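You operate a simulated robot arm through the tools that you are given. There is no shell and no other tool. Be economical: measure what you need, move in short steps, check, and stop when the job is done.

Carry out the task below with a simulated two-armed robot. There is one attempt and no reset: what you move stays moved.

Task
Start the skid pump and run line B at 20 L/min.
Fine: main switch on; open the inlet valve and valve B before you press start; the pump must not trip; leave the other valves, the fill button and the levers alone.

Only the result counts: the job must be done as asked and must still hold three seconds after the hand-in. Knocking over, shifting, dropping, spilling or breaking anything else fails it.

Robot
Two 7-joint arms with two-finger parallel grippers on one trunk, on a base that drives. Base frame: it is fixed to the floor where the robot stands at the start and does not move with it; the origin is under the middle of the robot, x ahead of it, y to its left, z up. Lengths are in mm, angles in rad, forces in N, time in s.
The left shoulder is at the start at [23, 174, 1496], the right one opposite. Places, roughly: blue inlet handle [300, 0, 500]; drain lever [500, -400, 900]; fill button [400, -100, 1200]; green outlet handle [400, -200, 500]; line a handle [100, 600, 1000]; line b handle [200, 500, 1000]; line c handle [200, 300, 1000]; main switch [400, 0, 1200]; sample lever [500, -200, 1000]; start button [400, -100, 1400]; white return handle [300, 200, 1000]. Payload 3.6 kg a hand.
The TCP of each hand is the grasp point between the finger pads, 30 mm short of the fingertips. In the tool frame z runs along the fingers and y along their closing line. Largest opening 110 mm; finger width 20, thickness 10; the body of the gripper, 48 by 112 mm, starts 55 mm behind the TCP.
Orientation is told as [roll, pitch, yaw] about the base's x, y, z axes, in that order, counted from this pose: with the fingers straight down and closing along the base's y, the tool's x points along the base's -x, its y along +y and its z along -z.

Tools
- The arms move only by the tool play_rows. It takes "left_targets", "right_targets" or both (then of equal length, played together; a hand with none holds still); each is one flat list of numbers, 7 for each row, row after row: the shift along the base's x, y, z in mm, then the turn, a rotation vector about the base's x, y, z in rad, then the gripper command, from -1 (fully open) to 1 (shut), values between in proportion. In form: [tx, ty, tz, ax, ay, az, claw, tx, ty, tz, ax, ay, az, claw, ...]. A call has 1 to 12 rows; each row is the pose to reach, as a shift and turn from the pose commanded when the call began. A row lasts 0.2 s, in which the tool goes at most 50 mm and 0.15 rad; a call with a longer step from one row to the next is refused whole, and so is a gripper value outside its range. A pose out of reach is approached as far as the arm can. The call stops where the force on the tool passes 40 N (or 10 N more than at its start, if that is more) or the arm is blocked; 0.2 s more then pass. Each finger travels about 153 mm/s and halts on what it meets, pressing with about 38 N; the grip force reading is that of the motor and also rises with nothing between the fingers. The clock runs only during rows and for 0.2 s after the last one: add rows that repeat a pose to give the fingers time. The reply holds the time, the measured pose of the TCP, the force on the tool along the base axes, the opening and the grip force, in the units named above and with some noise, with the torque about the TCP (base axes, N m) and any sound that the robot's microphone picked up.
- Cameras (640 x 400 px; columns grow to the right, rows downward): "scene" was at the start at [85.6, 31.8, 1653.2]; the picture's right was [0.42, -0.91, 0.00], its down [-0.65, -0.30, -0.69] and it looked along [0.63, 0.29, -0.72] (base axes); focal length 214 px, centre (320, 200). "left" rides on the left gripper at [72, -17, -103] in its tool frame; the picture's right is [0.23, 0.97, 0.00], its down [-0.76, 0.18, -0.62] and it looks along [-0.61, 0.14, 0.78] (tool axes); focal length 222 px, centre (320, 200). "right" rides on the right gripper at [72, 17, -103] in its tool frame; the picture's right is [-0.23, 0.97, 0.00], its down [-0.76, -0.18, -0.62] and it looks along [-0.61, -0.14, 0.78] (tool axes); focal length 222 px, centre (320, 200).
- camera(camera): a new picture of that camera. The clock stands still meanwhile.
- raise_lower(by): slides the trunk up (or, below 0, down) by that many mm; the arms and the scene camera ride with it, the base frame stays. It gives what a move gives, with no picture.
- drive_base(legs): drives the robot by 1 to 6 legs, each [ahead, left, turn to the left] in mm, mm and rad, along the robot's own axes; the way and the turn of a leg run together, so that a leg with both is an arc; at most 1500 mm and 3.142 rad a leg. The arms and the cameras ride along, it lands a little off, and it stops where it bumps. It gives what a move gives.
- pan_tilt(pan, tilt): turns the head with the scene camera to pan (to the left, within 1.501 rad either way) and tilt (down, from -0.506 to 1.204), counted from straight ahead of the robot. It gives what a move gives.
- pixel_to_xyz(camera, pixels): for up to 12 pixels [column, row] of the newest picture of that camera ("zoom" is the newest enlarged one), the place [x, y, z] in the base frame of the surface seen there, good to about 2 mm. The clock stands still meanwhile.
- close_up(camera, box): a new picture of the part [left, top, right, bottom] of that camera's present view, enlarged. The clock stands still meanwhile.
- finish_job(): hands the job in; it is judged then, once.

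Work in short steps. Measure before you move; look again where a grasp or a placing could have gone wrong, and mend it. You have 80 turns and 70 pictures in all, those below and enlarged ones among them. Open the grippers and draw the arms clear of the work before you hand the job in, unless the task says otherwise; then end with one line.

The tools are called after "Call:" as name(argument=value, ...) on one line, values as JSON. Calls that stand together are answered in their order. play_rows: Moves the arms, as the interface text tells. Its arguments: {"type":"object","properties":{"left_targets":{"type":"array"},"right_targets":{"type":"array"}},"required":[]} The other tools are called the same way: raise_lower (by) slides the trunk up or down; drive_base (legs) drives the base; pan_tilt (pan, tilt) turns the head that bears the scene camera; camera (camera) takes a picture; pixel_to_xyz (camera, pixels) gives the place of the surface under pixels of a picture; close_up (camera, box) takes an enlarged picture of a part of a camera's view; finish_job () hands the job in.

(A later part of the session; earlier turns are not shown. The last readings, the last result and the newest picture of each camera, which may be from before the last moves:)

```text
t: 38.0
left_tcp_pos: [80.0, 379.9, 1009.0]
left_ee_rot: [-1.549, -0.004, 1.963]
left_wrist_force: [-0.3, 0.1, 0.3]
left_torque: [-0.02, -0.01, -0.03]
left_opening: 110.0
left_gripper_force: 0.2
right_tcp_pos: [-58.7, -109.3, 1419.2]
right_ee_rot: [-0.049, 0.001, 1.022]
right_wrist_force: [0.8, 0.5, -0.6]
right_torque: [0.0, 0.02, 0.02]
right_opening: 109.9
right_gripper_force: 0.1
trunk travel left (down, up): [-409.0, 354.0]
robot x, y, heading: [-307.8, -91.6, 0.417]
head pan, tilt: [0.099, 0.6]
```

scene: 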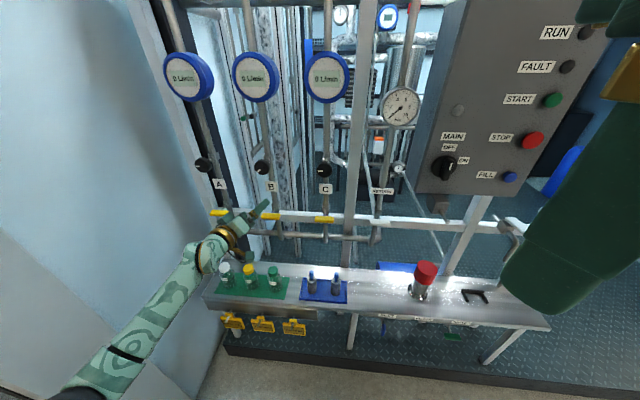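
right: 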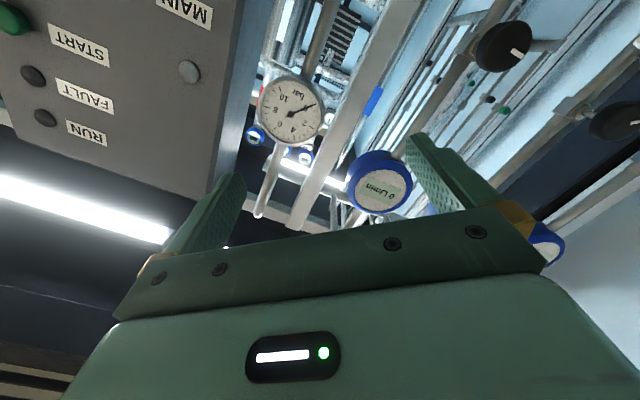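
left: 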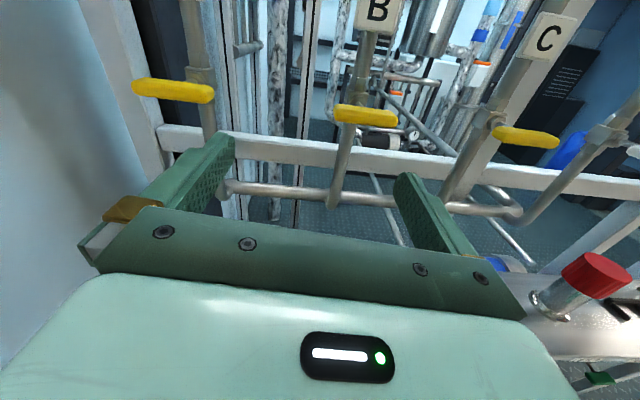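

I line the hand up with valve B's axis (v=−363, z=1023) and approach 70 mm, then look.

Call:
play_rows(left_targets=[-20, 44, 14, 0, 0, 0.025, -1, 12, 59, 14, 0, 0, 0.025, -1, 44, 73, 14, 0, 0, 0.025, -1])

Call:
camera(camera="left")

Call:
close_up(camera="scene", box=[100, 120, 320, 280])

```text
refused: row 1 steps farther than a row can; nothing moved
```

```text
38 pictures are left
```

left: 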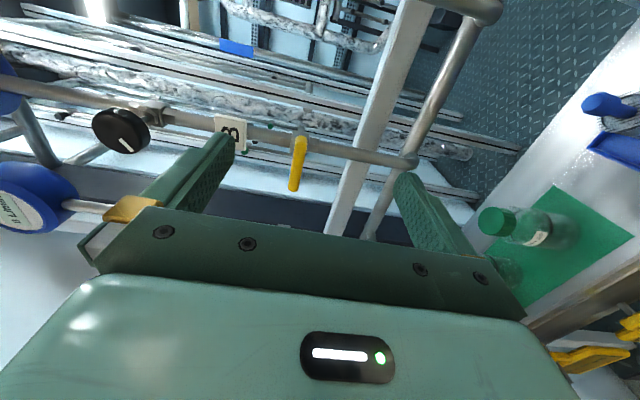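

```text
2.50 times, centred on (210, 200) of scene
```

zoom: 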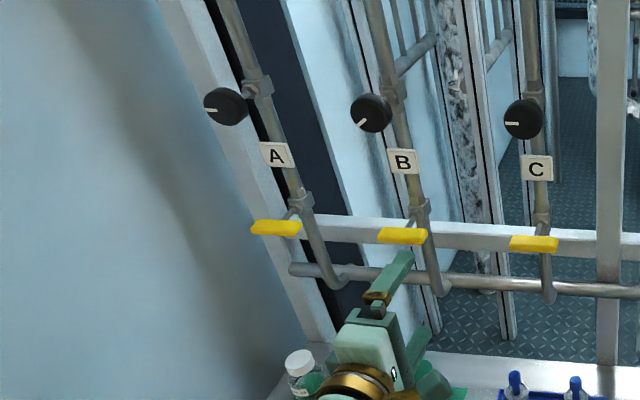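

Step was slightly too long; I resend it in smaller rows.

Call:
play_rows(left_targets=[-10, 22, 7, 0, 0, 0.012, -1, -20, 44, 14, 0, 0, 0.025, -1, 12, 59, 14, 0, 0, 0.025, -1, 44, 73, 14, 0, 0, 0.025, -1])

Call:
camera(camera="left")

Call:
pixel_to_xyz(camera="left", pixels=[[310, 130], [310, 110], [300, 150]])

```text
t: 39.0
left_tcp_pos: [124.3, 451.0, 1023.0]
left_ee_rot: [-1.548, 0.001, 1.989]
left_wrist_force: [0.4, 0.3, -0.4]
left_torque: [0.0, 0.0, 0.01]
left_opening: 109.9
left_gripper_force: 0.1
right_tcp_pos: [-58.2, -108.3, 1419.5]
right_ee_rot: [-0.048, 0.0, 1.025]
right_wrist_force: [0.5, 0.0, 1.0]
right_torque: [0.0, -0.01, 0.05]
right_opening: 110.2
right_gripper_force: 0.2
trunk travel left (down, up): [-409.0, 354.0]
robot x, y, heading: [-310.1, -93.5, 0.421]
head pan, tilt: [0.099, 0.6]
```

```text
36 pictures are left
```

left: 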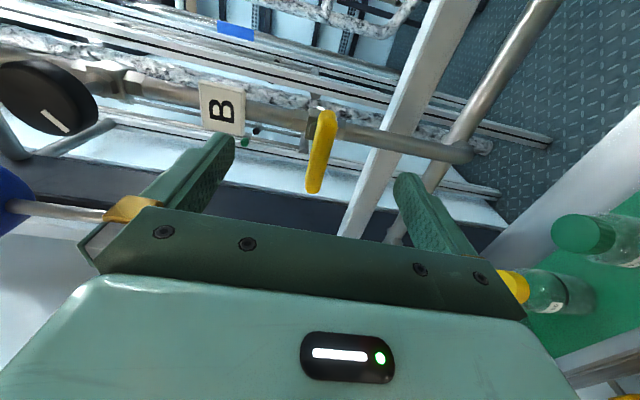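

```text
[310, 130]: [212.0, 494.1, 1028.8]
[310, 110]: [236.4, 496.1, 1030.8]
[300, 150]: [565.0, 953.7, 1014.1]
```

Bar B is centred between the fingers. I half close, advance 42 mm, and close on the bar.

Call:
play_rows(left_targets=[0, 0, 0, 0, 0, 0, 0, 19, 9, 0, 0, 0, 0, 0, 38, 17, 0, 0, 0, 0, 0, 38, 17, 0, 0, 0, 0, 1, 38, 17, 0, 0, 0, 0, 1, 38, 17, 0, 0, 0, 0, 1])

Call:
camera(camera="left")

```text
t: 40.4
left_tcp_pos: [161.5, 469.0, 1020.8]
left_ee_rot: [-1.543, 0.0, 1.987]
left_wrist_force: [-1.4, -2.5, -12.6]
left_torque: [0.35, -0.92, 0.7]
left_opening: 13.6
left_gripper_force: 45.2
right_tcp_pos: [-58.9, -109.2, 1419.7]
right_ee_rot: [-0.05, 0.0, 1.023]
right_wrist_force: [0.1, 0.2, 0.6]
right_torque: [-0.01, -0.01, 0.02]
right_opening: 110.3
right_gripper_force: 0.0
trunk travel left (down, up): [-409.0, 354.0]
robot x, y, heading: [-313.0, -91.4, 0.424]
head pan, tilt: [0.099, 0.6]
```

```text
35 pictures are left
```

left: 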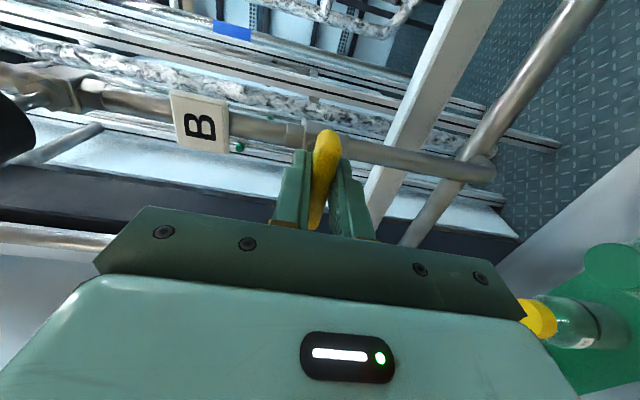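

Gripped (opening 13.6). I start turning counter-clockwise (−0.3 about u) gently to see whether it yields.

Call:
play_rows(left_targets=[0, 0, -2, -0.064, -0.029, 0, 1, 0, 0, -2, -0.128, -0.057, 0, 1, 0, 0, -2, -0.192, -0.086, 0, 1, 0, 0, -2, -0.256, -0.114, 0, 1])

Call:
close_up(camera="scene", box=[140, 150, 300, 260])

```text
t: 41.4
left_tcp_pos: [161.8, 470.8, 1020.8]
left_ee_rot: [-1.55, 0.281, 1.989]
left_wrist_force: [-6.2, 0.3, -6.3]
left_torque: [0.48, -1.13, -0.38]
left_opening: 13.3
left_gripper_force: 45.1
right_tcp_pos: [-59.9, -108.6, 1420.8]
right_ee_rot: [-0.049, -0.001, 1.027]
right_wrist_force: [0.2, -0.2, 0.1]
right_torque: [-0.01, 0.03, 0.0]
right_opening: 109.9
right_gripper_force: 0.0
trunk travel left (down, up): [-409.0, 354.0]
robot x, y, heading: [-308.8, -90.3, 0.417]
head pan, tilt: [0.099, 0.6]
```

```text
3.64 times, centred on (220, 205) of scene
```

zoom: 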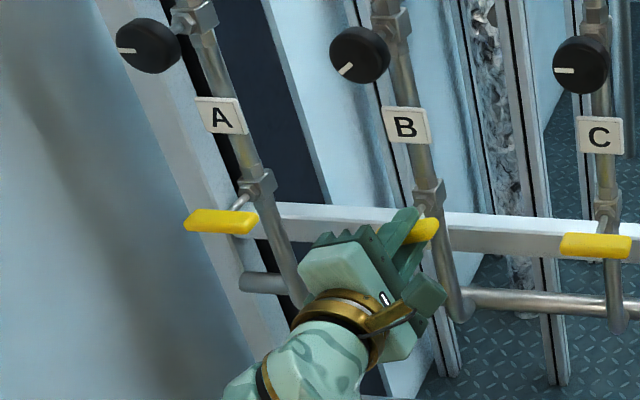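

The bar follows with little torque. I continue to 90° (another −1.29).

Call:
play_rows(left_targets=[0, 0, 0, -0.119, -0.053, 0, 1, 0, 0, 0, -0.237, -0.106, 0, 1, 0, 0, 0, -0.356, -0.159, 0, 1, 0, 0, 0, -0.475, -0.212, 0, 1, 0, 0, 0, -0.593, -0.265, 0, 1, 0, 0, 0, -0.712, -0.318, 0, 1, 0, 0, 0, -0.831, -0.371, 0, 1, 0, 0, 0, -0.949, -0.424, 0, 1, 0, 0, 0, -1.068, -0.477, 0, 1, 0, 0, 0, -1.187, -0.53, 0, 1])

Call:
camera(camera="left")

```text
t: 43.6
left_tcp_pos: [160.7, 474.9, 1024.2]
left_ee_rot: [2.432, 1.559, -0.306]
left_wrist_force: [-0.8, 27.5, 25.6]
left_torque: [0.47, 0.32, 1.41]
left_opening: 13.0
left_gripper_force: 44.9
right_tcp_pos: [-61.3, -106.9, 1421.5]
right_ee_rot: [-0.051, 0.001, 1.024]
right_wrist_force: [-0.4, 0.9, 0.9]
right_torque: [0.01, -0.02, -0.02]
right_opening: 109.9
right_gripper_force: 0.1
trunk travel left (down, up): [-409.0, 354.0]
robot x, y, heading: [-311.2, -90.7, 0.421]
head pan, tilt: [0.099, 0.6]
```

```text
33 pictures are left
```

left: 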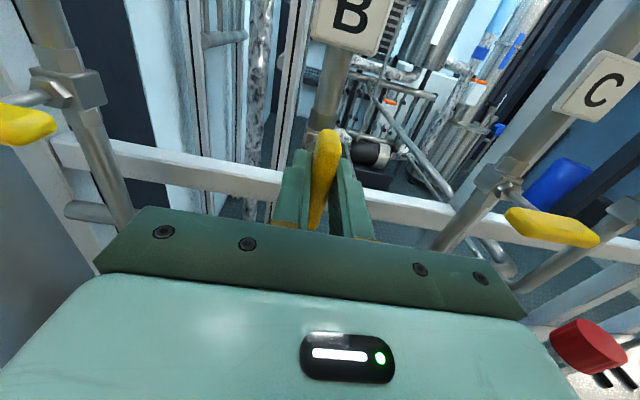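

Bar B is now upright (along its pipe). I open and back straight out.

Call:
play_rows(left_targets=[0, -2, -2, 0, 0, 0, -0.2, 0, -2, -2, 0, 0, 0, -0.2, -36, -18, -2, 0, 0, 0, -0.2, -73, -34, -2, 0, 0, 0, -0.2, -110, -50, -2, 0, 0, 0, -0.2])

Call:
camera(camera="left")

```text
t: 44.8
left_tcp_pos: [51.5, 421.6, 1020.7]
left_ee_rot: [1.831, 1.56, -0.914]
left_wrist_force: [-0.6, -0.9, -0.2]
left_torque: [0.03, -0.01, 0.0]
left_opening: 65.8
left_gripper_force: 0.0
right_tcp_pos: [-59.9, -109.1, 1420.0]
right_ee_rot: [-0.049, 0.0, 1.022]
right_wrist_force: [0.1, -0.1, 0.6]
right_torque: [-0.01, -0.01, 0.02]
right_opening: 110.2
right_gripper_force: 0.1
trunk travel left (down, up): [-409.0, 354.0]
robot x, y, heading: [-311.1, -90.5, 0.42]
head pan, tilt: [0.099, 0.6]
```

```text
32 pictures are left
```

left: 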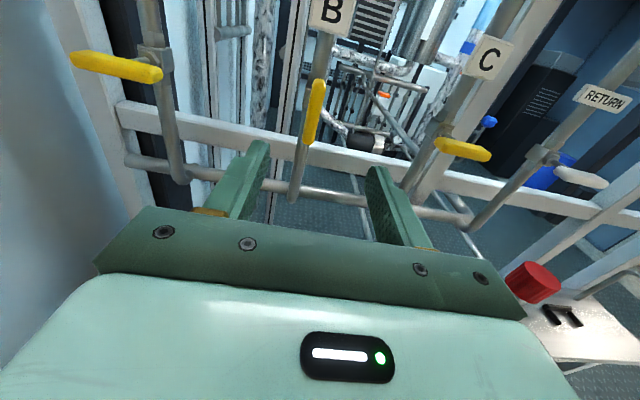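

Valve B shows open (bar along the pipe). Next the inlet at v≈73, z≈528; I look to the right for room to drive ~430 mm that way.

Call:
pan_tilt(pan=-0.9, tilt=0.8)

Call:
camera(camera="scene")

```text
t: 46.0
left_tcp_pos: [51.6, 422.1, 1019.5]
left_ee_rot: [1.791, 1.561, -0.954]
left_wrist_force: [-1.1, -0.4, 0.3]
left_torque: [-0.04, -0.01, -0.03]
left_opening: 65.9
left_gripper_force: 0.0
right_tcp_pos: [-58.8, -108.4, 1420.4]
right_ee_rot: [-0.047, 0.0, 1.023]
right_wrist_force: [-0.1, 0.7, -0.2]
right_torque: [0.01, -0.01, 0.02]
right_opening: 109.8
right_gripper_force: 0.1
trunk travel left (down, up): [-409.0, 354.0]
robot x, y, heading: [-311.1, -94.4, 0.42]
head pan, tilt: [-0.901, 0.799]
```

```text
31 pictures are left
```

scene: 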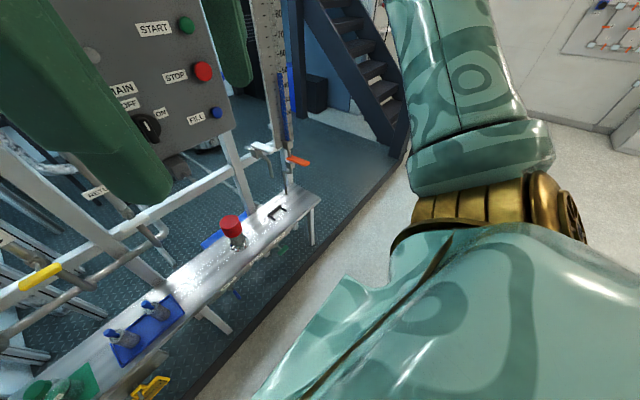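

Floor to the right is clear well before the stairs. I drive 425 mm right and look again.

Call:
drive_base(legs=[[0, -425, 0]])

Call:
raise_lower(by=-380)

Call:
pan_tilt(pan=0.35, tilt=0.6)

Call:
camera(camera="scene")

Call:
camera(camera="left")

```text
t: 48.6
left_tcp_pos: [225.8, 36.8, 1019.9]
left_ee_rot: [1.804, 1.561, -0.949]
left_wrist_force: [1.3, 0.8, 0.6]
left_torque: [-0.02, 0.01, 0.06]
left_opening: 65.9
left_gripper_force: 0.0
right_tcp_pos: [112.9, -493.6, 1420.3]
right_ee_rot: [-0.049, -0.003, 1.02]
right_wrist_force: [0.9, -0.3, 0.2]
right_torque: [-0.02, -0.02, -0.03]
right_opening: 109.9
right_gripper_force: 0.2
trunk travel left (down, up): [-409.0, 354.0]
robot x, y, heading: [-141.0, -474.2, 0.415]
head pan, tilt: [-0.901, 0.799]
```

```text
t: 50.6
left_tcp_pos: [226.6, 37.7, 819.1]
left_ee_rot: [0.732, 1.557, -2.022]
left_wrist_force: [0.6, 0.0, -0.3]
left_torque: [-0.01, -0.02, -0.03]
left_opening: 65.8
left_gripper_force: 0.2
right_tcp_pos: [121.8, -487.9, 1223.4]
right_ee_rot: [-0.038, 0.009, 1.004]
right_wrist_force: [33.1, -9.2, -3.6]
right_torque: [0.47, 1.64, -0.27]
right_opening: 93.8
right_gripper_force: 0.0
trunk travel left (down, up): [-215.0, 548.0]
robot x, y, heading: [-135.0, -478.9, 0.415]
head pan, tilt: [-0.901, 0.799]
stopped: the force on the tool passed its limit at 48 N (the readings are from after the stop); the commanded pose is now the measured one
```

```text
t: 52.0
left_tcp_pos: [225.0, 38.7, 821.4]
left_ee_rot: [0.791, 1.559, -1.96]
left_wrist_force: [-0.1, -0.4, 0.1]
left_torque: [0.01, -0.02, 0.01]
left_opening: 65.9
left_gripper_force: 0.1
right_tcp_pos: [124.3, -486.7, 1226.5]
right_ee_rot: [-0.024, -0.007, 0.988]
right_wrist_force: [136.8, 20.2, 58.5]
right_torque: [-0.31, 11.45, -3.37]
right_opening: 93.8
right_gripper_force: 0.1
trunk travel left (down, up): [-215.0, 548.0]
robot x, y, heading: [-136.4, -474.5, 0.419]
head pan, tilt: [0.351, 0.6]
```

```text
30 pictures are left
```

scene: 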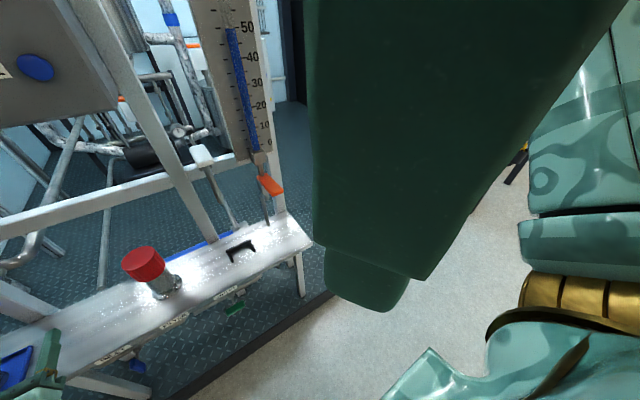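

```text
29 pictures are left
```

left: 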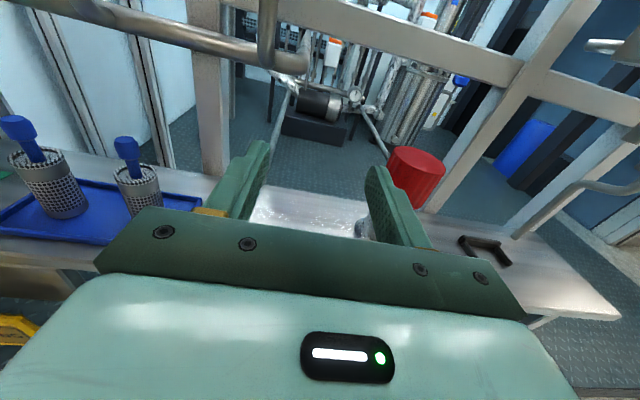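

The right hand is pressing against the turning head (136 N, opening squeezed to 93.8). I move the right hand forward and down, away from the head.

Call:
play_rows(right_targets=[36, 16, -5, 0, 0, 0, -1, 72, 32, -15, 0, 0, 0, -1, 100, 45, -40, 0, 0, 0, -1, 110, 49, -80, 0, 0, 0, -1, 110, 49, -120, 0, 0, 0, -1])

Call:
camera(camera="scene")

```text
t: 53.2
left_tcp_pos: [225.9, 36.4, 821.5]
left_ee_rot: [0.82, 1.558, -1.932]
left_wrist_force: [-0.5, 0.5, -0.6]
left_torque: [0.0, 0.0, 0.0]
left_opening: 66.0
left_gripper_force: 0.1
right_tcp_pos: [225.9, -442.8, 1105.8]
right_ee_rot: [-0.038, 0.006, 1.011]
right_wrist_force: [-0.7, -0.3, 0.7]
right_torque: [-0.01, -0.02, -0.02]
right_opening: 110.0
right_gripper_force: 0.1
right hand out of reach, approached as far as the arm can: row 2, 3
trunk travel left (down, up): [-215.0, 548.0]
robot x, y, heading: [-137.0, -477.3, 0.417]
head pan, tilt: [0.351, 0.6]
```

```text
28 pictures are left
```

scene: 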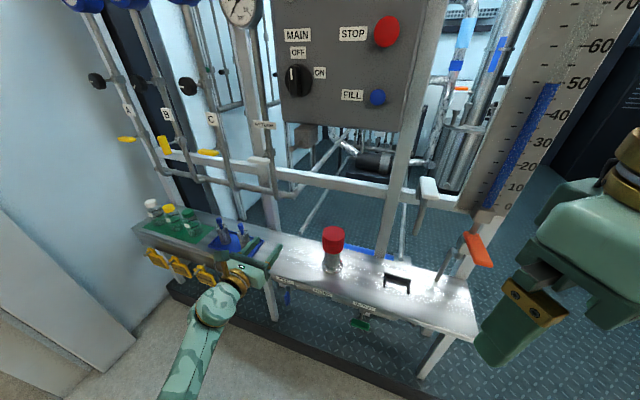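

All clear now. I lower the trunk 200 mm and take a close-up of the inlet handle.

Call:
raise_lower(by=-200)

Call:
camera(camera="left")

Call:
close_up(camera="scene", box=[200, 200, 440, 350])

```text
t: 55.4
left_tcp_pos: [225.2, 37.1, 621.3]
left_ee_rot: [0.819, 1.559, -1.931]
left_wrist_force: [0.3, 0.8, 0.1]
left_torque: [0.0, 0.02, 0.01]
left_opening: 66.1
left_gripper_force: 0.0
right_tcp_pos: [227.7, -441.9, 904.0]
right_ee_rot: [-0.04, 0.005, 1.009]
right_wrist_force: [0.7, 0.2, -1.0]
right_torque: [-0.01, 0.0, -0.01]
right_opening: 110.1
right_gripper_force: 0.0
trunk travel left (down, up): [-15.0, 748.0]
robot x, y, heading: [-138.4, -475.6, 0.417]
head pan, tilt: [0.351, 0.6]
```

```text
27 pictures are left
```

left: 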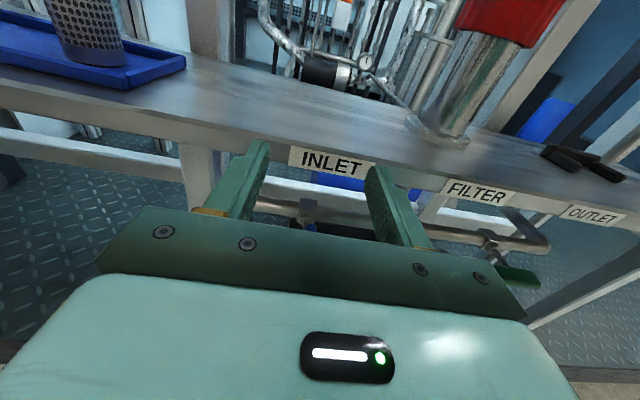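

```text
2.67 times, centred on (320, 275) of scene
```

zoom: 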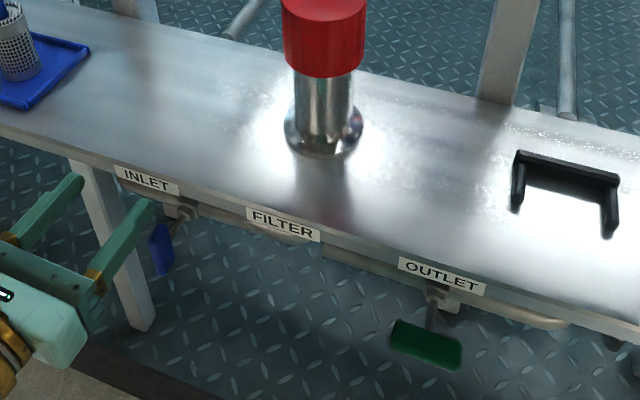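

The pipe runs horizontally behind the ledge front; blue bar hangs upright at zoom (160,250). I measure it.

Call:
pixel_to_xyz(camera="zoom", pixels=[[155, 232], [160, 250], [167, 268], [183, 212], [178, 225], [425, 345], [400, 335], [450, 355], [433, 310]])

```text
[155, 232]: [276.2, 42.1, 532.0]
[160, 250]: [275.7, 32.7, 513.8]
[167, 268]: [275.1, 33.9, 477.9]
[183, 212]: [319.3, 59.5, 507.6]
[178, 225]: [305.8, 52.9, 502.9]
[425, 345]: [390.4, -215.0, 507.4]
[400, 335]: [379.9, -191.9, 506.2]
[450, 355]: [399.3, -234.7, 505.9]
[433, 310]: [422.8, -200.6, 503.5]
```

Bar centre ≈ (274,39,503), z 470–535. I move back and down to u=190, z=503 in front of it and look.

Call:
play_rows(left_targets=[-20, -10, -20, 0, 0, 0, -0.2, -21, -29, -55, 0, 0, 0, -0.2, -21, -29, -88, 0, 0, 0, -0.2, -21, -29, -118, 0, 0, 0, -0.2, -21, -29, -118, 0, 0, 0, -0.2])

Call:
camera(camera="left")

```text
t: 56.6
left_tcp_pos: [205.1, 9.4, 503.7]
left_ee_rot: [0.778, 1.557, -1.971]
left_wrist_force: [0.0, -0.4, 0.3]
left_torque: [0.02, 0.02, 0.0]
left_opening: 66.1
left_gripper_force: 0.1
right_tcp_pos: [229.1, -440.8, 903.4]
right_ee_rot: [-0.038, 0.008, 1.009]
right_wrist_force: [0.0, -0.5, 0.8]
right_torque: [0.01, -0.01, 0.02]
right_opening: 109.9
right_gripper_force: 0.0
trunk travel left (down, up): [-15.0, 748.0]
robot x, y, heading: [-137.9, -476.7, 0.421]
head pan, tilt: [0.351, 0.6]
```

```text
25 pictures are left
```

left: 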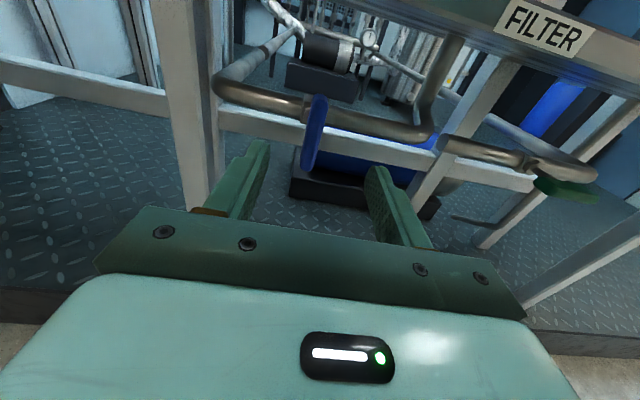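

Bar (315,130) lies centred between the fingers. I advance 76 mm and close.

Call:
play_rows(left_targets=[35, 15, 0, 0, 0, 0, -0.2, 69, 30, 0, 0, 0, 0, -0.2, 69, 30, 0, 0, 0, 0, 1, 69, 30, 0, 0, 0, 0, 1, 69, 30, 0, 0, 0, 0, 1])

Call:
play_rows(left_targets=[0, 0, 0, 0.064, 0.029, 0, 1, 0, 0, 0, 0.128, 0.057, 0, 1, 0, 0, 0, 0.192, 0.086, 0, 1, 0, 0, 0, 0.256, 0.114, 0, 1])

Call:
camera(camera="left")

```text
t: 57.8
left_tcp_pos: [272.3, 42.3, 503.5]
left_ee_rot: [0.764, 1.559, -1.981]
left_wrist_force: [-3.6, 24.0, -1.5]
left_torque: [-0.42, 1.09, 1.33]
left_opening: 13.4
left_gripper_force: 45.3
right_tcp_pos: [228.5, -438.7, 902.9]
right_ee_rot: [-0.04, 0.008, 1.01]
right_wrist_force: [0.9, 0.6, 0.2]
right_torque: [-0.02, -0.01, 0.01]
right_opening: 110.3
right_gripper_force: 0.0
trunk travel left (down, up): [-15.0, 748.0]
robot x, y, heading: [-137.8, -474.3, 0.417]
head pan, tilt: [0.351, 0.6]
```

```text
t: 58.8
left_tcp_pos: [272.9, 41.6, 501.1]
left_ee_rot: [-1.5, 1.301, 2.036]
left_wrist_force: [-5.6, 33.7, -10.1]
left_torque: [-1.48, -0.18, 1.5]
left_opening: 18.6
left_gripper_force: 44.7
right_tcp_pos: [229.9, -438.6, 902.8]
right_ee_rot: [-0.04, 0.008, 1.011]
right_wrist_force: [0.4, -0.3, 0.0]
right_torque: [-0.01, 0.0, -0.01]
right_opening: 109.8
right_gripper_force: 0.0
trunk travel left (down, up): [-15.0, 748.0]
robot x, y, heading: [-137.1, -475.2, 0.42]
head pan, tilt: [0.351, 0.6]
```

```text
24 pictures are left
```

left: 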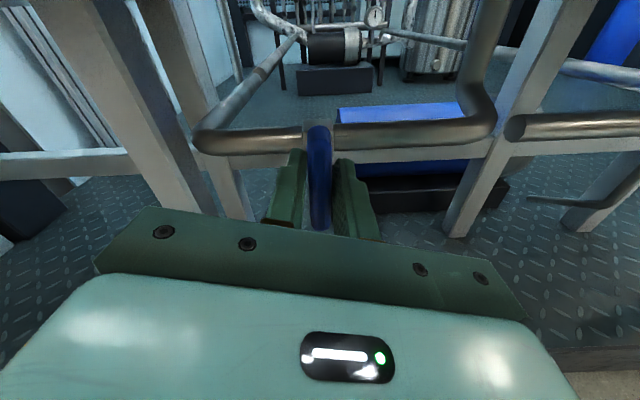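

The bar resisted (opening rose 13→18.6): it opens the other way, counter-clockwise. I undo the turn, release and back out.

Call:
play_rows(left_targets=[0, 0, 0, -0.128, -0.057, 0, 1, 0, 0, 0, -0.256, -0.114, 0, 1, 0, 0, 0, -0.256, -0.114, 0, -0.2, 0, 0, 0, -0.256, -0.114, 0, -0.2, -36, -16, 0, -0.256, -0.114, 0, -0.2, -73, -32, 0, -0.256, -0.114, 0, -0.2, -100, -44, 0, -0.256, -0.114, 0, -0.2])

Call:
play_rows(left_targets=[0, 0, 0, 0.13, 0.058, 0, -0.2, 0, 0, 0, 0.26, 0.117, 0, -0.2, 0, 0, 0, 0.39, 0.175, 0, -0.2, 0, 0, 0, 0.52, 0.233, 0, -0.2, 0, 0, 0, 0.65, 0.291, 0, -0.2, 0, 0, 0, 0.78, 0.35, 0, -0.2, 0, 0, 0, 0.91, 0.408, 0, -0.2, 0, 0, 0, 1.04, 0.466, 0, -0.2, 0, 0, 0, 1.17, 0.525, 0, -0.2, 0, 0, 0, 1.3, 0.583, 0, -0.2, 0, 0, 0, 1.434, 0.641, 0, -0.2])

Call:
play_rows(left_targets=[0, 0, 0, 0.13, 0.058, 0, -0.2, 0, 0, 0, 0.26, 0.117, 0, -0.2, 0, 0, 0, 0.39, 0.175, 0, -0.2, 0, 0, 0, 0.52, 0.233, 0, -0.2, 0, 0, 0, 0.65, 0.291, 0, -0.2, 0, 0, 0, 0.78, 0.35, 0, -0.2, 0, 0, 0, 0.91, 0.408, 0, -0.2, 0, 0, 0, 1.04, 0.466, 0, -0.2])

Call:
camera(camera="left")

```text
t: 60.4
left_tcp_pos: [172.9, -6.5, 505.8]
left_ee_rot: [0.855, 1.557, -1.896]
left_wrist_force: [-0.4, -0.1, 0.8]
left_torque: [0.02, -0.01, 0.0]
left_opening: 65.9
left_gripper_force: 0.0
right_tcp_pos: [229.9, -441.1, 902.5]
right_ee_rot: [-0.04, 0.005, 1.007]
right_wrist_force: [-0.5, -0.1, 0.0]
right_torque: [-0.01, 0.0, 0.02]
right_opening: 109.9
right_gripper_force: 0.2
trunk travel left (down, up): [-15.0, 748.0]
robot x, y, heading: [-137.2, -476.1, 0.423]
head pan, tilt: [0.351, 0.6]
```

```text
t: 62.8
left_tcp_pos: [171.8, -7.2, 502.9]
left_ee_rot: [-1.542, 0.007, 2.001]
left_wrist_force: [-0.3, -0.3, -0.5]
left_torque: [0.0, -0.02, 0.0]
left_opening: 66.1
left_gripper_force: 0.0
right_tcp_pos: [228.6, -441.9, 904.4]
right_ee_rot: [-0.038, 0.007, 1.008]
right_wrist_force: [0.0, -0.5, 0.2]
right_torque: [0.03, -0.02, -0.03]
right_opening: 110.1
right_gripper_force: 0.1
trunk travel left (down, up): [-15.0, 748.0]
robot x, y, heading: [-142.8, -475.1, 0.418]
head pan, tilt: [0.351, 0.6]
```

```text
t: 64.6
left_tcp_pos: [173.4, -7.5, 503.5]
left_ee_rot: [-1.556, -1.135, 2.009]
left_wrist_force: [0.0, -0.6, 0.4]
left_torque: [0.01, -0.06, -0.04]
left_opening: 66.1
left_gripper_force: 0.0
right_tcp_pos: [228.2, -441.1, 902.7]
right_ee_rot: [-0.038, 0.006, 1.008]
right_wrist_force: [0.3, -0.1, 0.3]
right_torque: [0.02, 0.0, -0.01]
right_opening: 109.9
right_gripper_force: 0.0
trunk travel left (down, up): [-15.0, 748.0]
robot x, y, heading: [-141.1, -475.1, 0.417]
head pan, tilt: [0.351, 0.6]
```

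```text
23 pictures are left
```

left: 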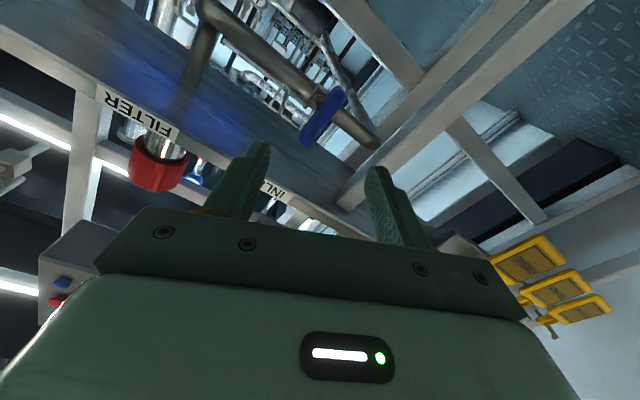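

The low pose has more freedom: roll is at −0.44 with no reach complaint. I roll on by +0.43 to bring the fingers square to the upright bar.

Call:
play_rows(left_targets=[0, 0, 0, 0.13, 0.058, 0, -0.2, 0, 0, 0, 0.26, 0.117, 0, -0.2, 0, 0, 0, 0.395, 0.176, 0, -0.2, 0, 0, 0, 0.395, 0.176, 0, -0.2])

Call:
camera(camera="left")

```text
t: 65.6
left_tcp_pos: [169.0, -2.5, 500.5]
left_ee_rot: [-2.383, -1.555, 2.826]
left_wrist_force: [0.2, 1.2, 0.1]
left_torque: [0.03, -0.02, -0.01]
left_opening: 65.9
left_gripper_force: 0.0
left hand out of reach, approached as far as the arm can: row 3, 4
right_tcp_pos: [229.3, -441.2, 903.2]
right_ee_rot: [-0.037, 0.007, 1.008]
right_wrist_force: [0.1, 0.1, -0.6]
right_torque: [0.0, 0.0, 0.04]
right_opening: 110.1
right_gripper_force: 0.0
trunk travel left (down, up): [-15.0, 748.0]
robot x, y, heading: [-137.5, -473.7, 0.422]
head pan, tilt: [0.351, 0.6]
```

```text
22 pictures are left
```

left: 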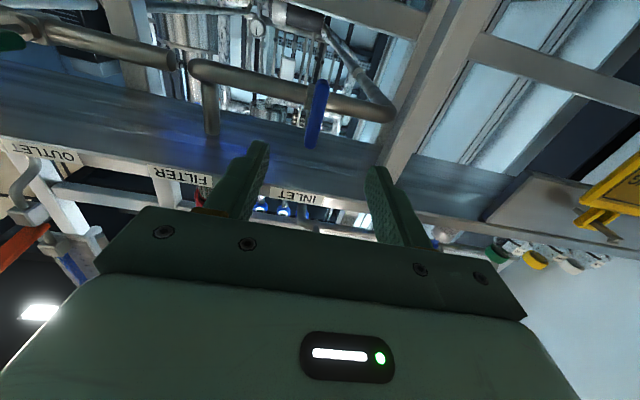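

Fingers are square to the bar at (317,115). I advance 113 mm and close on it.

Call:
play_rows(left_targets=[35, 14, 1, -0.03, -0.013, 0, -0.2, 70, 28, 2, -0.03, -0.013, 0, -0.2, 105, 41.6, 2.5, -0.03, -0.013, 0, -0.2, 105, 41.6, 2.5, -0.03, -0.013, 0, -0.2])

Call:
camera(camera="left")

```text
t: 66.6
left_tcp_pos: [264.6, 52.9, 488.9]
left_ee_rot: [-1.828, -1.521, 2.27]
left_wrist_force: [-0.8, 0.4, 0.2]
left_torque: [-0.01, 0.03, -0.02]
left_opening: 65.9
left_gripper_force: 0.1
left hand out of reach, approached as far as the arm can: row 1, 2, 3, 4
right_tcp_pos: [229.0, -441.4, 903.8]
right_ee_rot: [-0.038, 0.007, 1.009]
right_wrist_force: [0.8, 0.5, 0.3]
right_torque: [0.02, -0.07, 0.0]
right_opening: 110.1
right_gripper_force: 0.0
trunk travel left (down, up): [-15.0, 748.0]
robot x, y, heading: [-136.6, -477.6, 0.417]
head pan, tilt: [0.351, 0.6]
```

```text
21 pictures are left
```

left: 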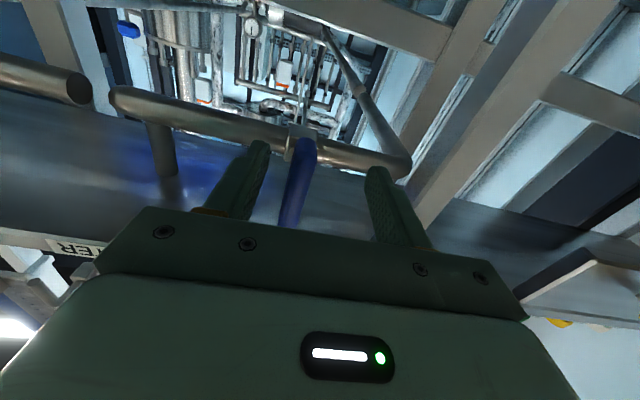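

Position is off 16 mm left and 14 mm low at this roll limit. I roll −0.3 (toward opening) and centre on the bar before closing.

Call:
play_rows(left_targets=[3, -5, 5, -0.09, -0.04, 0, -0.2, 6, -10, 10, -0.18, -0.08, 0, -0.2, 9, -14, 14, -0.27, -0.12, 0, -0.2, 9, -14, 14, -0.27, -0.12, 0, -0.2])

Call:
camera(camera="left")

```text
t: 67.6
left_tcp_pos: [274.1, 38.1, 503.2]
left_ee_rot: [-1.56, -1.234, 2.013]
left_wrist_force: [-0.2, 1.2, 1.2]
left_torque: [-0.01, 0.02, -0.01]
left_opening: 66.0
left_gripper_force: 0.1
right_tcp_pos: [228.5, -440.7, 904.5]
right_ee_rot: [-0.038, 0.007, 1.009]
right_wrist_force: [0.4, -0.3, -0.2]
right_torque: [-0.01, 0.02, 0.02]
right_opening: 110.3
right_gripper_force: 0.1
trunk travel left (down, up): [-15.0, 748.0]
robot x, y, heading: [-140.0, -474.0, 0.418]
head pan, tilt: [0.351, 0.6]
```

```text
20 pictures are left
```

left: 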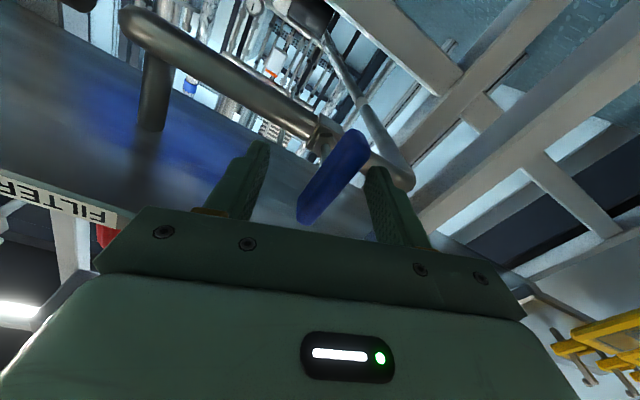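

Exactly centred now, 0.34 rad ahead of the bar. I close; the pads should swing the bar into line, then I check.

Call:
play_rows(left_targets=[0, 0, 0, 0, 0, 0, 1, 0, 0, 0, 0, 0, 0, 1, 0, 0, 0, -0.06, -0.027, 0, 1, 0, 0, 0, -0.12, -0.053, 0, 1])

Call:
camera(camera="left")

```text
t: 68.6
left_tcp_pos: [272.5, 41.3, 500.9]
left_ee_rot: [-1.543, -1.1, 1.999]
left_wrist_force: [-11.4, 30.4, -24.1]
left_torque: [0.5, -1.01, -0.4]
left_opening: 13.4
left_gripper_force: 44.9
right_tcp_pos: [229.3, -436.6, 903.1]
right_ee_rot: [-0.041, 0.01, 1.011]
right_wrist_force: [0.5, 0.9, 0.3]
right_torque: [-0.02, -0.04, 0.01]
right_opening: 110.0
right_gripper_force: 0.0
trunk travel left (down, up): [-15.0, 748.0]
robot x, y, heading: [-141.3, -471.4, 0.417]
head pan, tilt: [0.351, 0.6]
```

```text
19 pictures are left
```

left: 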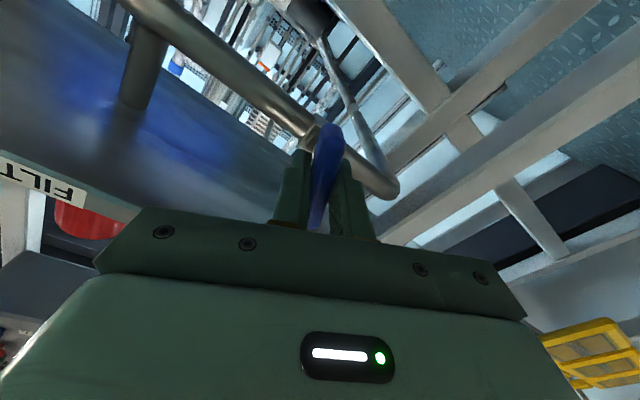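

The bar snapped into line (opening 13.4) and turns. I relieve the side force by 3 mm and roll the remaining −1.11.

Call:
play_rows(left_targets=[-1, 3, -2, -0.05, -0.022, 0, 1, -1, 3, -2, -0.16, -0.072, 0, 1, -1, 3, -2, -0.28, -0.125, 0, 1, -1, 3, -2, -0.39, -0.174, 0, 1, -1, 3, -2, -0.51, -0.228, 0, 1, -1, 3, -2, -0.63, -0.281, 0, 1, -1, 3, -2, -0.75, -0.335, 0, 1, -1, 3, -2, -0.87, -0.389, 0, 1, -1, 3, -2, -0.97, -0.433, 0, 1, -1, 3, -2, -1.022, -0.456, 0, 1])

Call:
camera(camera="left")

```text
t: 70.8
left_tcp_pos: [271.9, 42.9, 500.2]
left_ee_rot: [-1.535, 0.017, 2.0]
left_wrist_force: [-28.9, 9.2, -21.0]
left_torque: [1.32, -0.51, 0.24]
left_opening: 13.0
left_gripper_force: 45.2
right_tcp_pos: [229.5, -439.2, 903.0]
right_ee_rot: [-0.041, 0.01, 1.011]
right_wrist_force: [0.6, 0.7, -0.3]
right_torque: [0.0, -0.02, 0.03]
right_opening: 109.9
right_gripper_force: 0.0
trunk travel left (down, up): [-15.0, 748.0]
robot x, y, heading: [-140.1, -478.0, 0.421]
head pan, tilt: [0.351, 0.6]
```

```text
18 pictures are left
```

left: 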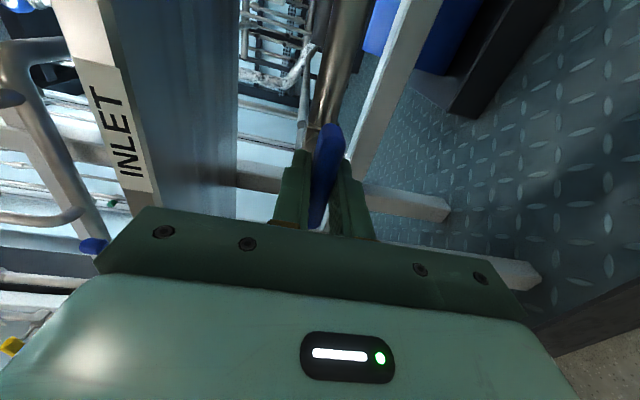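

The inlet bar is now level, along its pipe. I release and back out 110 mm.

Call:
play_rows(left_targets=[0, 0, 0, 0, 0, 0, -0.2, 0, 0, 0, 0, 0, 0, -0.2, -36, -16, 0, 0, 0, 0, -0.2, -73, -32, 0, 0, 0, 0, -0.2, -105, -46, 0, 0, 0, 0, -0.2])

Call:
raise_lower(by=698)

Call:
drive_base(legs=[[0, -58, 0]])

Call:
camera(camera="scene")

```text
t: 72.0
left_tcp_pos: [169.1, -3.3, 504.7]
left_ee_rot: [-1.541, 0.015, 1.999]
left_wrist_force: [0.4, -0.2, 0.8]
left_torque: [0.03, 0.0, -0.03]
left_opening: 65.9
left_gripper_force: 0.0
right_tcp_pos: [228.8, -439.6, 905.2]
right_ee_rot: [-0.041, 0.008, 1.008]
right_wrist_force: [-0.1, 0.2, 0.2]
right_torque: [0.0, 0.0, 0.03]
right_opening: 110.0
right_gripper_force: 0.0
trunk travel left (down, up): [-15.0, 748.0]
robot x, y, heading: [-136.8, -478.2, 0.414]
head pan, tilt: [0.351, 0.6]
```

```text
refused: 698 is not a number from -400 to 400
```

```text
t: 72.9
left_tcp_pos: [191.5, -55.8, 503.5]
left_ee_rot: [-1.539, 0.015, 1.999]
left_wrist_force: [-0.1, -0.2, -0.2]
left_torque: [0.02, 0.0, 0.01]
left_opening: 66.0
left_gripper_force: 0.1
right_tcp_pos: [253.1, -494.0, 903.5]
right_ee_rot: [-0.039, 0.007, 1.011]
right_wrist_force: [0.9, -0.7, 0.2]
right_torque: [0.01, -0.01, 0.0]
right_opening: 110.0
right_gripper_force: 0.1
trunk travel left (down, up): [-15.0, 748.0]
robot x, y, heading: [-112.9, -525.3, 0.422]
head pan, tilt: [0.351, 0.6]
```

```text
17 pictures are left
```

scene: 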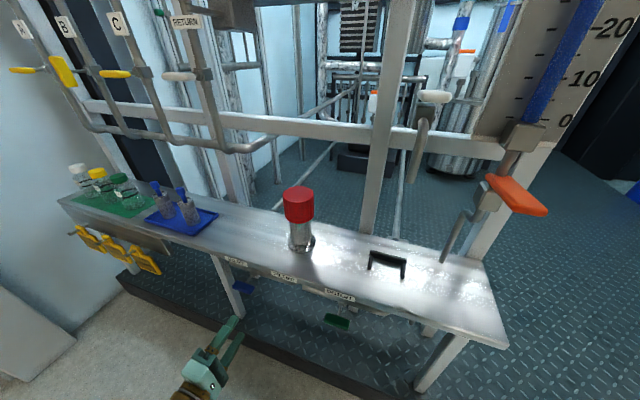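

Inlet handle (243,288) lies level. I raise the trunk in two steps and roll the left hand to −π (fingers closing horizontally, for the upright MAIN handle).

Call:
raise_lower(by=400)

Call:
raise_lower(by=298)

Call:
play_rows(left_targets=[0, 0, 0, -0.13, -0.058, 0, -0.2, 0, 0, 0, -0.26, -0.117, 0, -0.2, 0, 0, 0, -0.39, -0.175, 0, -0.2, 0, 0, 0, -0.52, -0.233, 0, -0.2, 0, 0, 0, -0.65, -0.291, 0, -0.2, 0, 0, 0, -0.78, -0.35, 0, -0.2, 0, 0, 0, -0.91, -0.408, 0, -0.2, 0, 0, 0, -1.04, -0.466, 0, -0.2, 0, 0, 0, -1.17, -0.525, 0, -0.2, 0, 0, 0, -1.3, -0.583, 0, -0.2, 0, 0, 0, -1.434, -0.641, 0, -0.2])

Call:
camera(camera="left")

```text
t: 76.8
left_tcp_pos: [191.9, -57.4, 902.5]
left_ee_rot: [-1.54, 0.016, 1.999]
left_wrist_force: [0.3, -1.1, -0.2]
left_torque: [0.0, 0.01, -0.03]
left_opening: 65.7
left_gripper_force: 0.0
right_tcp_pos: [244.3, -499.2, 1312.0]
right_ee_rot: [-0.053, -0.012, 1.008]
right_wrist_force: [-0.1, 0.5, -0.1]
right_torque: [0.02, -0.01, 0.01]
right_opening: 110.0
right_gripper_force: 0.0
trunk travel left (down, up): [-415.0, 348.0]
robot x, y, heading: [-114.6, -527.0, 0.415]
head pan, tilt: [0.351, 0.6]
```

```text
t: 79.7
left_tcp_pos: [192.4, -56.2, 1200.8]
left_ee_rot: [-1.541, 0.016, 1.998]
left_wrist_force: [1.0, 0.2, -0.4]
left_torque: [-0.04, -0.01, 0.01]
left_opening: 65.8
left_gripper_force: 0.1
right_tcp_pos: [226.5, -505.8, 1626.6]
right_ee_rot: [-0.079, -0.063, 1.005]
right_wrist_force: [0.5, 0.1, -0.2]
right_torque: [-0.02, 0.05, -0.01]
right_opening: 110.1
right_gripper_force: 0.0
trunk travel left (down, up): [-713.0, 50.0]
robot x, y, heading: [-115.3, -531.2, 0.417]
head pan, tilt: [0.351, 0.6]
```

```text
t: 82.1
left_tcp_pos: [192.6, -56.4, 1201.3]
left_ee_rot: [1.177, 1.553, -1.572]
left_wrist_force: [0.4, -0.4, -0.1]
left_torque: [0.0, 0.01, -0.01]
left_opening: 65.9
left_gripper_force: 0.0
right_tcp_pos: [226.0, -506.1, 1626.8]
right_ee_rot: [-0.08, -0.064, 1.005]
right_wrist_force: [0.0, 0.3, -0.2]
right_torque: [-0.01, -0.01, 0.0]
right_opening: 110.0
right_gripper_force: 0.1
trunk travel left (down, up): [-713.0, 50.0]
robot x, y, heading: [-117.5, -530.6, 0.418]
head pan, tilt: [0.351, 0.6]
```

```text
16 pictures are left
```

left: 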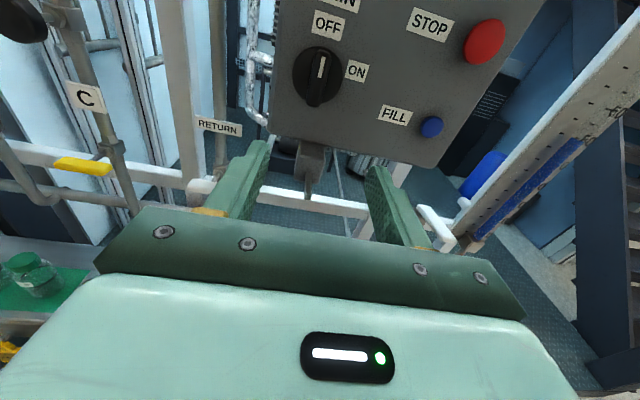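

Great view of the MAIN switch at (318,75). I measure its handle and the buttons.

Call:
pixel_to_xyz(camera="left", pixels=[[318, 62], [316, 80], [313, 98], [300, 70], [338, 80], [356, 70], [327, 25], [432, 126], [486, 42], [365, 115]])

Call:
close_up(camera="left", box=[270, 0, 390, 120])

```text
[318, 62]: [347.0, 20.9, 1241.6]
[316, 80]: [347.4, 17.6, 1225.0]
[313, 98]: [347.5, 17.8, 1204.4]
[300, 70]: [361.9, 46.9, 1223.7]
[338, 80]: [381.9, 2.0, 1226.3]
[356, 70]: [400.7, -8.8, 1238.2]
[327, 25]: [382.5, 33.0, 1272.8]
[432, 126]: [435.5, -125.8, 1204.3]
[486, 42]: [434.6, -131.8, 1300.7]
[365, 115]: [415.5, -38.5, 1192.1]
```

```text
3.33 times, centred on (330, 60) of left
```

zoom: 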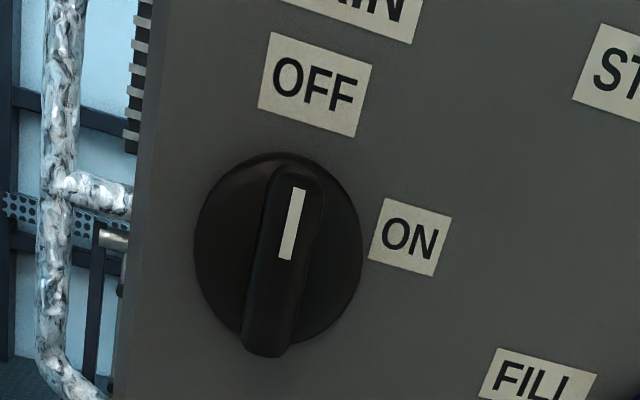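

Handle: front at u≈325, v≈124, z 1202–1247; the disc starts ~25 mm behind. I align (z 1225) and advance so the fingertips stop just short of the disc, then close.

Call:
play_rows(left_targets=[-2, 6, 12, 0, 0, 0, -0.2, 34, 22, 24, 0, 0, 0, -0.2, 72, 39, 24, 0, 0, 0, -0.2, 110, 56, 24, 0, 0, 0, -0.2, 143, 70.5, 24, 0, 0, 0, -0.2])

Call:
camera(camera="left")

```text
t: 83.3
left_tcp_pos: [337.4, 14.6, 1226.8]
left_ee_rot: [1.034, 1.554, -1.715]
left_wrist_force: [-0.7, -0.3, 0.1]
left_torque: [0.0, -0.05, 0.07]
left_opening: 65.9
left_gripper_force: 0.1
right_tcp_pos: [228.1, -505.7, 1626.6]
right_ee_rot: [-0.08, -0.061, 1.006]
right_wrist_force: [0.2, 0.5, 0.0]
right_torque: [0.03, 0.03, -0.02]
right_opening: 110.1
right_gripper_force: 0.1
trunk travel left (down, up): [-713.0, 50.0]
robot x, y, heading: [-115.2, -528.6, 0.417]
head pan, tilt: [0.351, 0.6]
```

```text
14 pictures are left
```

left: 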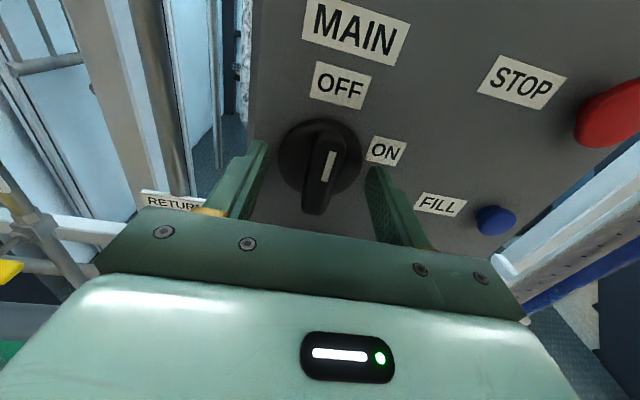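

The handle is between the fingers. I close, then turn clockwise (+) 0.4 first.

Call:
play_rows(left_targets=[0, 0, 0, 0, 0, 0, 1, 0, 0, 0, 0, 0, 0, 1, 0, 0, 0, 0, 0, 0, 1, 0, 0, 0, 0.12, 0.054, 0, 1, 0, 0, 0, 0.24, 0.107, 0, 1, 0, 0, 0, 0.36, 0.161, 0, 1])

Call:
camera(camera="left")

```text
t: 84.7
left_tcp_pos: [339.2, 10.0, 1227.9]
left_ee_rot: [-1.525, 1.187, 2.006]
left_wrist_force: [10.0, -12.6, 5.4]
left_torque: [-0.09, 0.06, 0.6]
left_opening: 19.4
left_gripper_force: 44.5
right_tcp_pos: [227.4, -510.4, 1626.5]
right_ee_rot: [-0.078, -0.061, 1.003]
right_wrist_force: [-0.5, -0.4, -0.5]
right_torque: [-0.02, 0.01, 0.0]
right_opening: 110.2
right_gripper_force: 0.1
trunk travel left (down, up): [-713.0, 50.0]
robot x, y, heading: [-114.3, -528.7, 0.416]
head pan, tilt: [0.351, 0.6]
```

```text
13 pictures are left
```

left: 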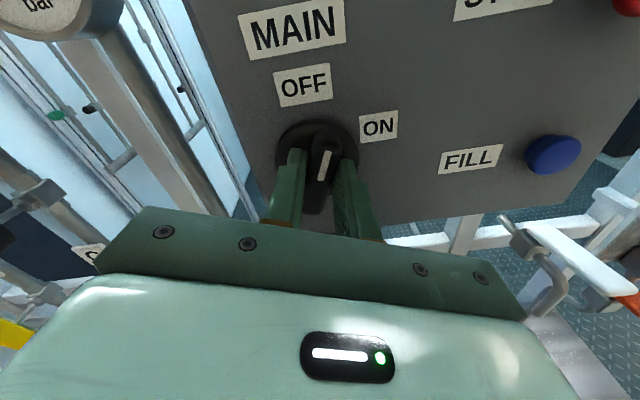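

The switch turns with the hand. I continue to 90° in total.

Call:
play_rows(left_targets=[0, 0, 0, 0.12, 0.054, 0, 1, 0, 0, 0, 0.24, 0.107, 0, 1, 0, 0, 0, 0.36, 0.161, 0, 1, 0, 0, 0, 0.48, 0.214, 0, 1, 0, 0, 0, 0.6, 0.268, 0, 1, 0, 0, 0, 0.72, 0.321, 0, 1, 0, 0, 0, 0.84, 0.375, 0, 1, 0, 0, 0, 0.96, 0.428, 0, 1, 0, 0, 0, 1.07, 0.477, 0, 1])

Call:
camera(camera="left")

```text
t: 86.7
left_tcp_pos: [339.9, 5.7, 1222.6]
left_ee_rot: [-1.536, 0.019, 1.993]
left_wrist_force: [19.0, -29.6, -14.8]
left_torque: [0.11, -0.52, 0.19]
left_opening: 19.5
left_gripper_force: 45.4
right_tcp_pos: [232.2, -512.5, 1625.3]
right_ee_rot: [-0.074, -0.062, 1.003]
right_wrist_force: [-0.2, -0.9, -0.5]
right_torque: [0.02, 0.01, 0.01]
right_opening: 110.0
right_gripper_force: 0.1
trunk travel left (down, up): [-713.0, 50.0]
robot x, y, heading: [-116.8, -529.1, 0.418]
head pan, tilt: [0.351, 0.6]
```

```text
12 pictures are left
```

left: 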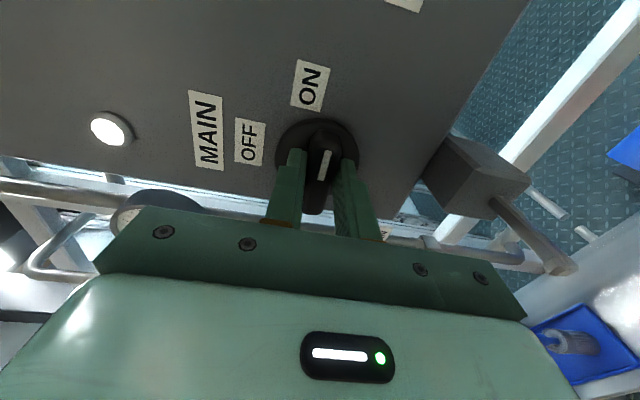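

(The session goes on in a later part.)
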